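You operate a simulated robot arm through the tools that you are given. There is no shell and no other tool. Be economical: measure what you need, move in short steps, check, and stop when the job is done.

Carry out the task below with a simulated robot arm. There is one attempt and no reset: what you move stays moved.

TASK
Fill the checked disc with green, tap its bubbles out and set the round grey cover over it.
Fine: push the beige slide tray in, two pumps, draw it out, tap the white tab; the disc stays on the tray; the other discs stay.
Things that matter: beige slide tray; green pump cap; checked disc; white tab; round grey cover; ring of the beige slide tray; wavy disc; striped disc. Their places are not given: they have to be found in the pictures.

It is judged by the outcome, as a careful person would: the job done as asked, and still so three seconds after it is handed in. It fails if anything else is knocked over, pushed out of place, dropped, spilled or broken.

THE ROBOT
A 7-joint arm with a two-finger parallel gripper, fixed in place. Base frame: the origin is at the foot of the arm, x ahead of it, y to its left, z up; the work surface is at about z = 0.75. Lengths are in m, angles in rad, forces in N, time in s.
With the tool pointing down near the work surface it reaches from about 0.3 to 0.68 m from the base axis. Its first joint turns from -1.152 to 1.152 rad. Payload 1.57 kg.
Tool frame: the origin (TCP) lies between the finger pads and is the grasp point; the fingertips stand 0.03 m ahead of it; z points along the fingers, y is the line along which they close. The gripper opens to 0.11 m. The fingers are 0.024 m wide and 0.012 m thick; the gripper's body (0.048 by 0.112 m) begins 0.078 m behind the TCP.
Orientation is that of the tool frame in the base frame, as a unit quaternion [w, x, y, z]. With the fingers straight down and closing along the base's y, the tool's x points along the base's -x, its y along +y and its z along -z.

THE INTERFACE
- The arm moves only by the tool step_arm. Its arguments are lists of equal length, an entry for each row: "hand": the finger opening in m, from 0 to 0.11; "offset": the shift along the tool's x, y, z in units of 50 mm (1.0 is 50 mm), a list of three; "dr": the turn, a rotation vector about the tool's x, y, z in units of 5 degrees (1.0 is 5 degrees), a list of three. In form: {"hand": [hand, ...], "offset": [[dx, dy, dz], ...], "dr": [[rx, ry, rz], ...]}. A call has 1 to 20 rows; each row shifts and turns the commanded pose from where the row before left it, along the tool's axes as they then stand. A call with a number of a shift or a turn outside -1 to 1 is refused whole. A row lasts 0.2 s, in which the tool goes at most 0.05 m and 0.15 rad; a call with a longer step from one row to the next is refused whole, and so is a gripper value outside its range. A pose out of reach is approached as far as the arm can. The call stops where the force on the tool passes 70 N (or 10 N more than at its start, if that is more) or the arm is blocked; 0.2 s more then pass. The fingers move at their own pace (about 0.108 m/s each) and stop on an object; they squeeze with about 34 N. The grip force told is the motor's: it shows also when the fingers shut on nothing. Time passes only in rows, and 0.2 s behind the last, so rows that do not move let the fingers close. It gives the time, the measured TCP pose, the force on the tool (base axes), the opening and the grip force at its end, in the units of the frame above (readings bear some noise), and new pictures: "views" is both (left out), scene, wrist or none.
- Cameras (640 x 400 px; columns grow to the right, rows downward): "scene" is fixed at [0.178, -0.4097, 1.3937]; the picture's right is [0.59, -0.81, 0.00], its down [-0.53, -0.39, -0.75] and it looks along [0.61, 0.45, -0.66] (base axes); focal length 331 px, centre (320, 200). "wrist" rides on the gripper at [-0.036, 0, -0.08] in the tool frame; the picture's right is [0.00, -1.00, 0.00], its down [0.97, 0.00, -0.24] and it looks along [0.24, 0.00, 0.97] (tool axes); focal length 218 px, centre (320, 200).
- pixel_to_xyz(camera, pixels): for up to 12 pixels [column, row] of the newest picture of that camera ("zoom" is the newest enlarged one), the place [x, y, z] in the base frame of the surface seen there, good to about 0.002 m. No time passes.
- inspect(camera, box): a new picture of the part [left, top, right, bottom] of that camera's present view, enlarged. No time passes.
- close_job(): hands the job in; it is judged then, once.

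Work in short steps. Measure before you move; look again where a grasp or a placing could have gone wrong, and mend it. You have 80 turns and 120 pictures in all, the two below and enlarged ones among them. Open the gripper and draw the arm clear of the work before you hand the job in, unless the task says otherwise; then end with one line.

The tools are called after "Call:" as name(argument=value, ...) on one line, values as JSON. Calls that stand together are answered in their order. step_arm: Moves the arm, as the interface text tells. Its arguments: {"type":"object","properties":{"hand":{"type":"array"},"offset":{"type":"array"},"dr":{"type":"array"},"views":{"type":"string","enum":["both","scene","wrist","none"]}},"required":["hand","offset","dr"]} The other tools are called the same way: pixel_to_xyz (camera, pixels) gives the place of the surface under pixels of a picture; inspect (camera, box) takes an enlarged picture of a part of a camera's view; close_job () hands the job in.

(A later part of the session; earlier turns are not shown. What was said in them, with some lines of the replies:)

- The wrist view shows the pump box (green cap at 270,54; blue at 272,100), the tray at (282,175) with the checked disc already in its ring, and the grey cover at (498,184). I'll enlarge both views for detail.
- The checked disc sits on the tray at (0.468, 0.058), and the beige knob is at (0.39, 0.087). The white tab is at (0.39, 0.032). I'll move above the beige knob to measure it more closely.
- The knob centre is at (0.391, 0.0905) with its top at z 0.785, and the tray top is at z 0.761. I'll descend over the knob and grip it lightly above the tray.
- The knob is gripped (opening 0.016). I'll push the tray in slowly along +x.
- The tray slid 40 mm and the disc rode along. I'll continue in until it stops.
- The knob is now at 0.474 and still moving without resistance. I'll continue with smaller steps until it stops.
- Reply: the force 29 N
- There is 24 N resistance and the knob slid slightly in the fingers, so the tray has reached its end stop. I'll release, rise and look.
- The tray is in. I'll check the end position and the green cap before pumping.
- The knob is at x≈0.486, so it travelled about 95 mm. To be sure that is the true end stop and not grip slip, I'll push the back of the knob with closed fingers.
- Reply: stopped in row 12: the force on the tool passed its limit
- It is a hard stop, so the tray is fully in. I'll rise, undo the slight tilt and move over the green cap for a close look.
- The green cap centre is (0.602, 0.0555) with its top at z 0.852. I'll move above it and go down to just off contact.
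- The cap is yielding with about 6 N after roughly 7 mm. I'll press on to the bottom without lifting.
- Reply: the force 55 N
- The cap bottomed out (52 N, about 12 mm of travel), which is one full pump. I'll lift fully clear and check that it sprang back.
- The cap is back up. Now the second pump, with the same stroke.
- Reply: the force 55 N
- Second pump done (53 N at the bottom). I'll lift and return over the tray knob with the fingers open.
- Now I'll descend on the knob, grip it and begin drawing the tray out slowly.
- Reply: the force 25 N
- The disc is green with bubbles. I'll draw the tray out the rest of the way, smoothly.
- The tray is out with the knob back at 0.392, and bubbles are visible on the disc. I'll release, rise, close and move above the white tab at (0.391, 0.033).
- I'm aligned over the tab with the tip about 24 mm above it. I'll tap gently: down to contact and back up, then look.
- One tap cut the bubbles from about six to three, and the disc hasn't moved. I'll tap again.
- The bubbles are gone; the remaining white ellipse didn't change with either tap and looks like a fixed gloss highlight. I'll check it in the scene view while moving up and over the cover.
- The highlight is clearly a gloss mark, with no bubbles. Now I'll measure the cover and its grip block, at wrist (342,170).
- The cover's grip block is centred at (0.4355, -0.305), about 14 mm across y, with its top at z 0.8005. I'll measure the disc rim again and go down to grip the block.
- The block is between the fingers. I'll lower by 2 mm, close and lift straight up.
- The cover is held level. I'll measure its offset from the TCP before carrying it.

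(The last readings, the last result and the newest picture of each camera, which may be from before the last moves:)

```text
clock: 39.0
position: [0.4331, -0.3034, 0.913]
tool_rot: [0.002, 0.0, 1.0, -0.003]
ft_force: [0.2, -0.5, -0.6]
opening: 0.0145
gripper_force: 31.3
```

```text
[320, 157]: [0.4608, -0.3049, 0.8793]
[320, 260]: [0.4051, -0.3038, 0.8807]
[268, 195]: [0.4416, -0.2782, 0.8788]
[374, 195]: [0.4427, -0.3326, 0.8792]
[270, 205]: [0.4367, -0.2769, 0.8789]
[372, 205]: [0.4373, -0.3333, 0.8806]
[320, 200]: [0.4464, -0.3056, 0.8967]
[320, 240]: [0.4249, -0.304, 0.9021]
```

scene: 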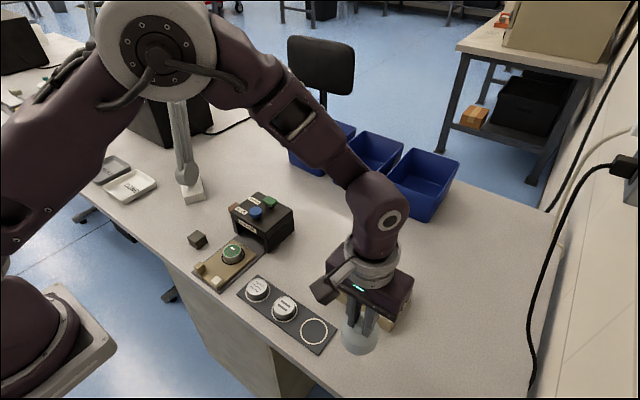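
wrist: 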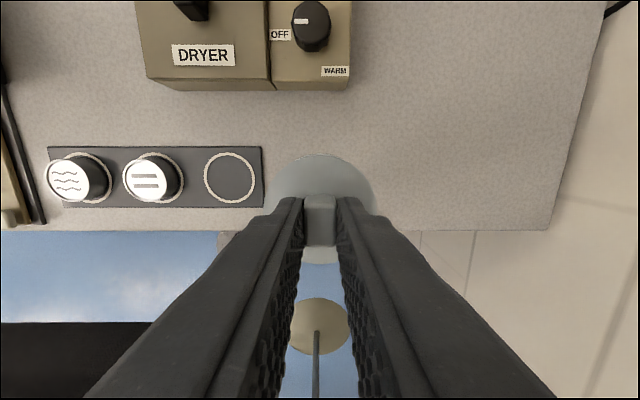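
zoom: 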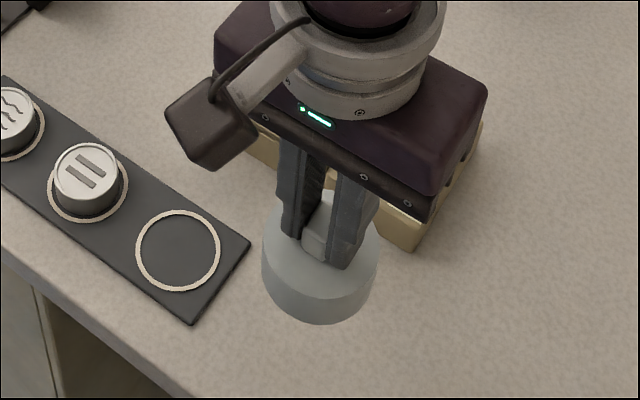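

The cover is centred under the TCP with radius 0.028 m, its top 33 mm below the TCP and its rim about 62 mm below. I'll carry it to just short of the tray, so the wrist camera can see the disc ahead.

Call:
step_arm(hand=[0, 0, 0, 0, 0, 0, 0, 0, 0, 0, 0], offset=[[0, 0.4, -0.4], [0.07, 0.7, 0], [0.07, 0.8, 0], [0.07, 0.8, 0], [0.07, 0.8, 0], [0.07, 0.8, 0], [0.07, 0.8, 0], [0.07, 0.8, 0], [0.07, 0.8, 0], [0, 0.66, 0], [0, 0, 0]], dr=[[0, 0, 0], [0, 0, 0], [0, 0, 0], [0, 0, 0], [0, 0, 0], [0, 0, 0], [0, 0, 0], [0, 0, 0], [0, 0, 0], [0, 0, 0], [0, 0, 0]])

Call:
inspect(camera="wrist", box=[250, 60, 390, 200])

```text
clock: 41.4
position: [0.4048, 0.0643, 0.9321]
tool_rot: [0.002, -0.001, 1.0, -0.003]
ft_force: [0.1, -0.1, 0.1]
opening: 0.0146
gripper_force: 30.9
```

scene: 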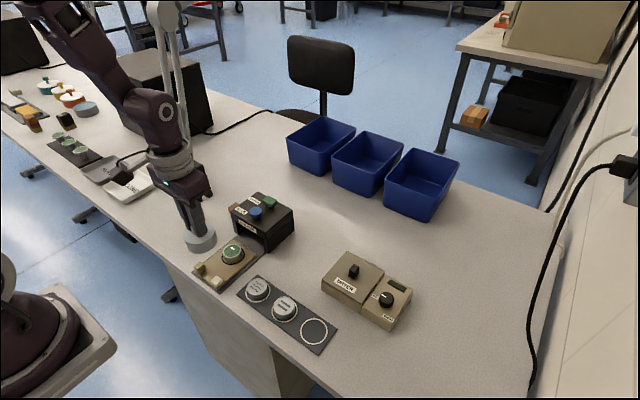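
wrist: 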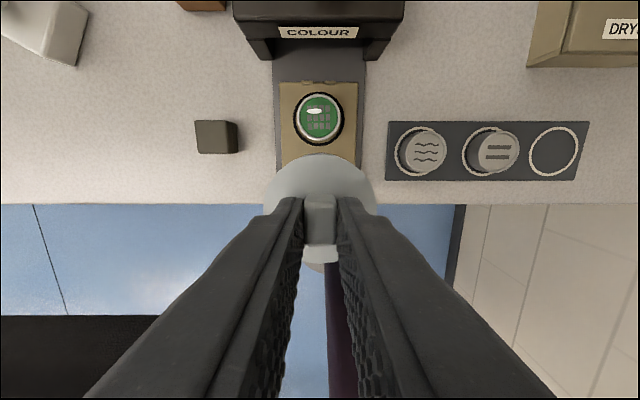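

```text
2.86 times, centred on (320, 130) of wrist
```

zoom: 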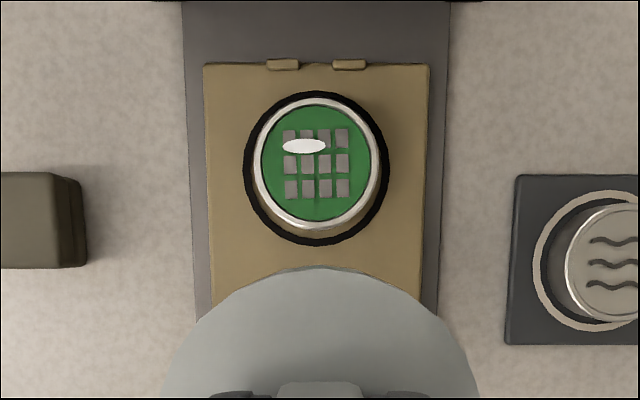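

The disc (zoom centre about (317,162)) and the ring are well in view. I'll measure both rims.

Call:
pixel_to_xyz(camera="zoom", pixels=[[257, 162], [377, 162], [317, 102], [317, 221], [317, 180], [245, 170], [388, 170], [317, 94], [317, 243], [300, 215], [340, 110]])

Call:
pixel_to_xyz(camera="wrist", pixels=[[320, 156], [320, 258], [268, 195], [374, 195]])

```text
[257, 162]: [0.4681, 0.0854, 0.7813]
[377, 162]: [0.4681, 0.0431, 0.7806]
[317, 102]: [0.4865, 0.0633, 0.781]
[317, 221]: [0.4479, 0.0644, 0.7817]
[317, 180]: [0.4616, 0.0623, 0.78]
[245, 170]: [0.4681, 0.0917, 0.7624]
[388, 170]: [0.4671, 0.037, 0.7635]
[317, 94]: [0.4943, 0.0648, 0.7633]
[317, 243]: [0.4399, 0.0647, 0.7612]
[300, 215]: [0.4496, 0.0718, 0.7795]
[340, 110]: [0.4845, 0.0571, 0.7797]
```

```text
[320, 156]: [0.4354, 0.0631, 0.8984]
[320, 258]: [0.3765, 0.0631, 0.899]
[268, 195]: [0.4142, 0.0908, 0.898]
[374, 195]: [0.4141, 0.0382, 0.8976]
```

Disc centre is (0.4675, 0.0643), ring centre (0.467, 0.0645), cover centre (0.4055, 0.064). I'll move +62 mm in x and descend to just above the disc top.

Call:
step_arm(hand=[0, 0, 0, 0, 0, 0, 0], offset=[[-0.64, 0.006, 0], [-0.6, 0, 0], [0, 0, 0.6], [0, 0, 0.6], [0, 0, 0.4], [0, 0, 0], [0, 0, 0]], dr=[[0, 0, 0], [0, 0, 0], [0, 0, 0], [0, 0, 0], [0, 0, 0], [0, 0, 0], [0, 0, 0]])

Call:
inspect(camera="scene", box=[180, 200, 300, 300])

```text
clock: 43.0
position: [0.4683, 0.0627, 0.8511]
tool_rot: [0.002, -0.002, 1.0, -0.003]
ft_force: [0.1, 0.5, -0.3]
opening: 0.0147
gripper_force: 31.0
```

scene: 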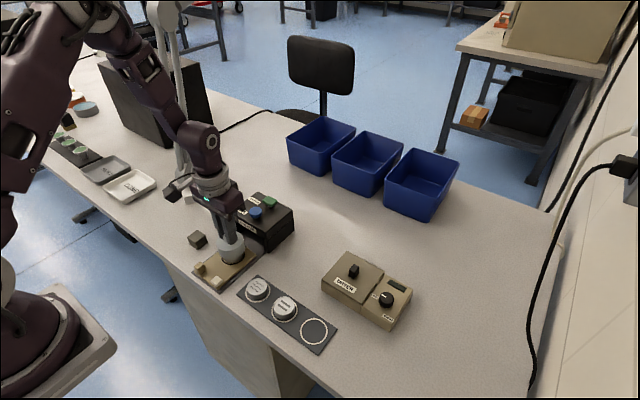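
wrist: 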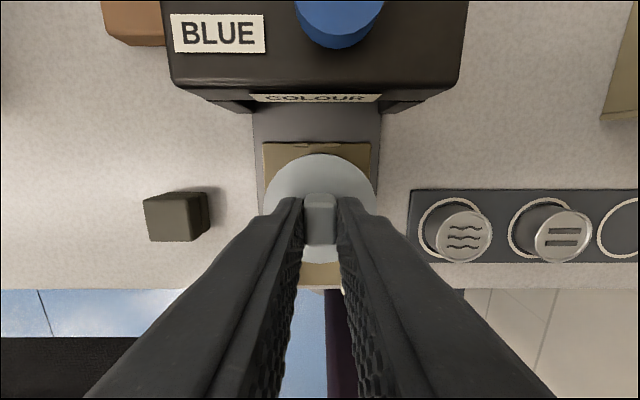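

```text
4.00 times, centred on (240, 250) of scene
```

zoom: 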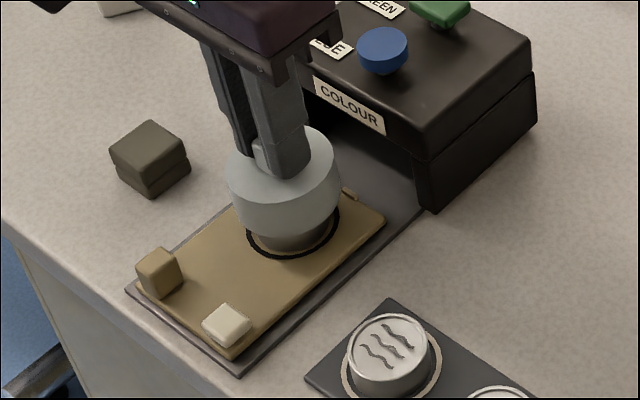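

The cover is poised over the disc. I'll verify its centre numerically.

Call:
pixel_to_xyz(camera="wrist", pixels=[[320, 157], [320, 259], [267, 195], [374, 195], [267, 203], [374, 203]])

```text
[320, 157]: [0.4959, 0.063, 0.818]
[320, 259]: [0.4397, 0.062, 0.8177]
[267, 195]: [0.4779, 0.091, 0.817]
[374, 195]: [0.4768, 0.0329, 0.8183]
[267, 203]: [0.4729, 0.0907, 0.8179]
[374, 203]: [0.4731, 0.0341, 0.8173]
```

The cover centre is (0.4678, 0.0622) against the disc at (0.4675, 0.0643). I'll shift +1.8 mm in y and lower slowly.

Call:
step_arm(hand=[0, 0, 0, 0, 0, 0], offset=[[0, 0.036, 0], [0, 0, 0.08], [0, 0, 0.08], [0, 0, 0.08], [0, 0, 0.06], [0, 0, 0]], dr=[[0, 0, 0], [0, 0, 0], [0, 0, 0], [0, 0, 0], [0, 0, 0], [0, 0, 0]], views="none")

```text
clock: 44.4
position: [0.4674, 0.0655, 0.8368]
tool_rot: [0.001, -0.001, 1.0, -0.003]
ft_force: [-0.9, 0.6, -0.2]
opening: 0.0148
gripper_force: 31.0
```

There's no contact force and the rim is now below the disc top, so it is passing cleanly over. I'll lower the rest of the way.

Call:
step_arm(hand=[0, 0, 0, 0, 0], offset=[[0, 0, 0.08], [0, 0, 0.08], [0, 0, 0.06], [0, 0, 0.04], [0, 0, 0]], dr=[[0, 0, 0], [0, 0, 0], [0, 0, 0], [0, 0, 0], [0, 0, 0]], views="scene")

Call:
inspect(camera="scene", box=[180, 200, 300, 300])

```text
clock: 45.6
position: [0.4685, 0.0657, 0.8249]
tool_rot: [0.004, 0.0, 1.0, -0.003]
ft_force: [0.5, -2.6, 22.6]
opening: 0.0148
gripper_force: 30.7
```

scene: 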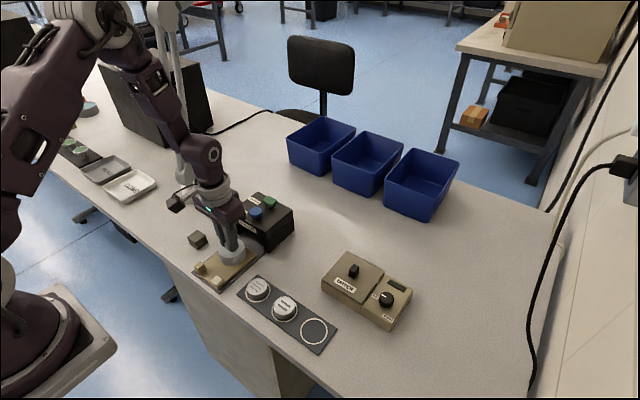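

```text
4.00 times, centred on (240, 250) of scene
```

zoom: 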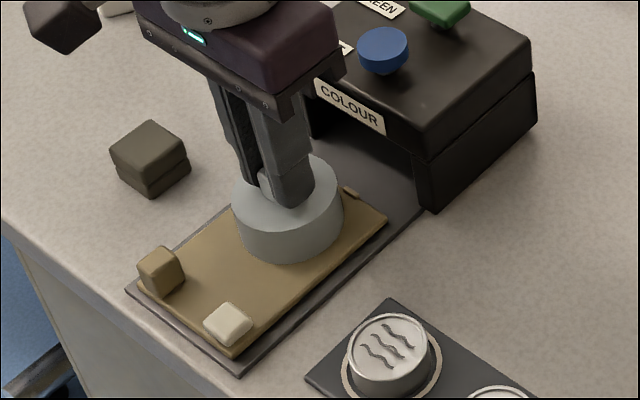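

It is seated on the tray (22 N, TCP z 0.825, as expected). I'll ease the load, open and rise straight up.

Call:
step_arm(hand=[0, 0.04, 0.04, 0.04, 0.04, 0.04, 0.04, 0.04], offset=[[0, 0, -0.04], [0, 0, 0], [0, 0, 0], [0, 0, -0.3], [0, 0, -0.6], [0, 0, -0.8], [0.8, 0, -0.4], [0, 0, 0]], dr=[[0, 0, 0], [0, 0, 0], [0, 0, 0], [0, 0, 0], [0, 0, 0], [0, 0, 0], [0, 0, 0], [0, 0, 0]])

Call:
inspect(camera="scene", box=[180, 180, 340, 360])

Call:
inspect(camera="wrist", box=[230, 30, 410, 200])

```text
clock: 47.4
position: [0.4263, 0.0667, 0.9312]
tool_rot: [0.002, -0.001, 1.0, -0.003]
ft_force: [0.0, 0.0, 0.8]
opening: 0.04
gripper_force: 0.2
```

scene: 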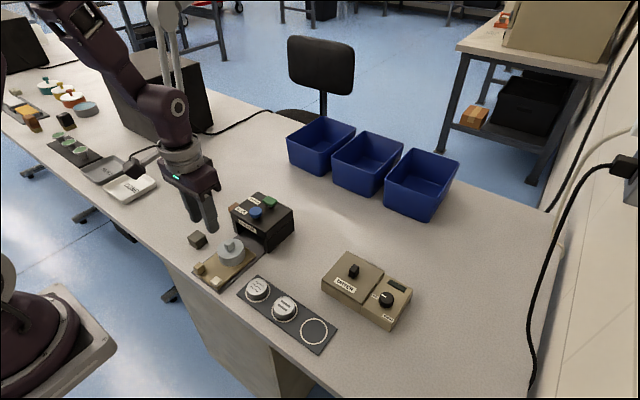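
wrist: 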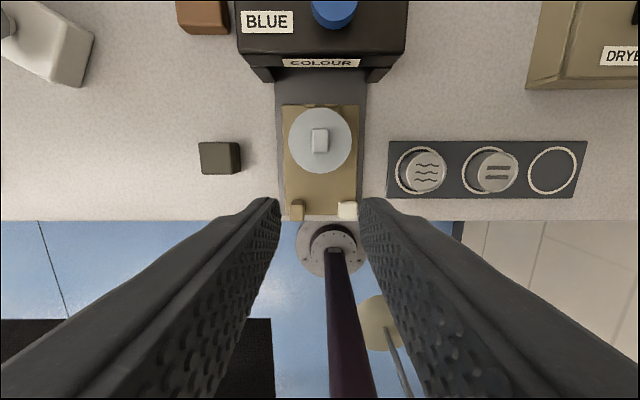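

```text
2.22 times, centred on (260, 270) of scene
```

zoom: 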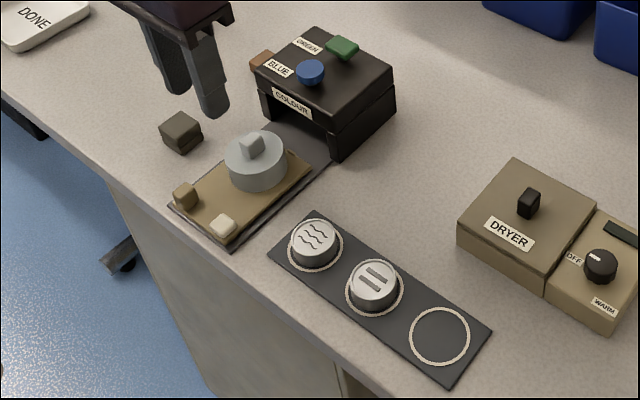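

```text
2.35 times, centred on (320, 115) of wrist
```

zoom: 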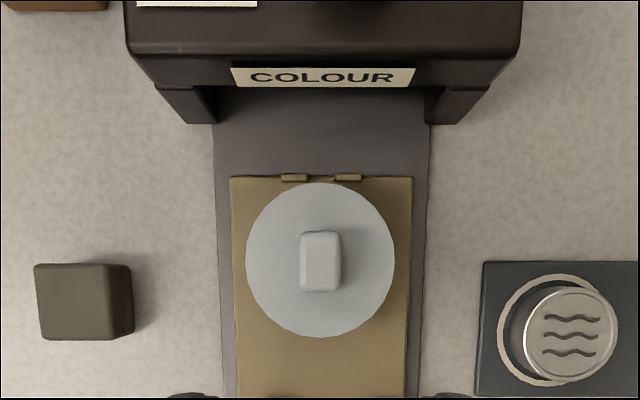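

The cover sits on the ring and the other discs are undisturbed. I'll do a level check on the cover top and draw the arm further up.

Call:
pixel_to_xyz(camera="wrist", pixels=[[320, 113], [320, 166], [293, 140], [346, 140], [298, 210], [347, 210]])

Call:
step_arm(hand=[0.04, 0.04, 0.04, 0.04], offset=[[0, 0, -0.8], [0, 0, -0.8], [0, 0, -0.8], [0, 0, 0]], dr=[[0, 0, 0], [0, 0, 0], [0, 0, 0], [0, 0, 0]], views="scene")

```text
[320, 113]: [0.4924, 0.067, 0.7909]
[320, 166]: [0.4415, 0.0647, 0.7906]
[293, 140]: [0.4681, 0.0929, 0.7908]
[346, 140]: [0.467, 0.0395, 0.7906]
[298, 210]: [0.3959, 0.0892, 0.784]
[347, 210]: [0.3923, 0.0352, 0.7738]
```

```text
clock: 48.4
position: [0.4245, 0.0644, 1.0529]
tool_rot: [0.002, -0.001, 1.0, -0.002]
ft_force: [0.7, 0.0, -0.5]
opening: 0.0399
gripper_force: 0.0
```

scene: 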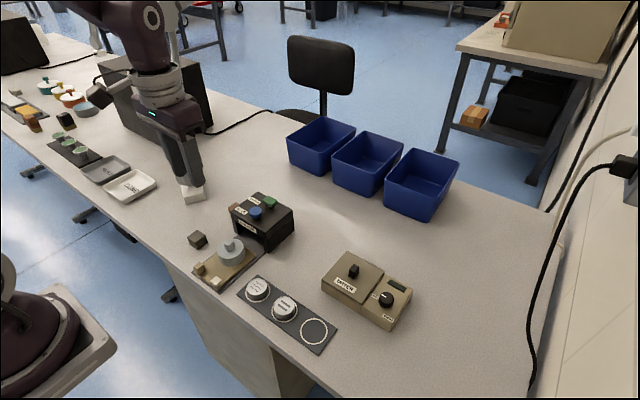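

The cover is level (z 0.791 all round) and centred over the disc, and the arm is clear. I'll hand the job in.

Call:
close_job()

```text
The job is handed in.
```

The checked disc is filled with green (two pumps), its bubbles are tapped out (two taps), and the round grey cover sits level over it on the drawn-out tray; the other discs were not moved.
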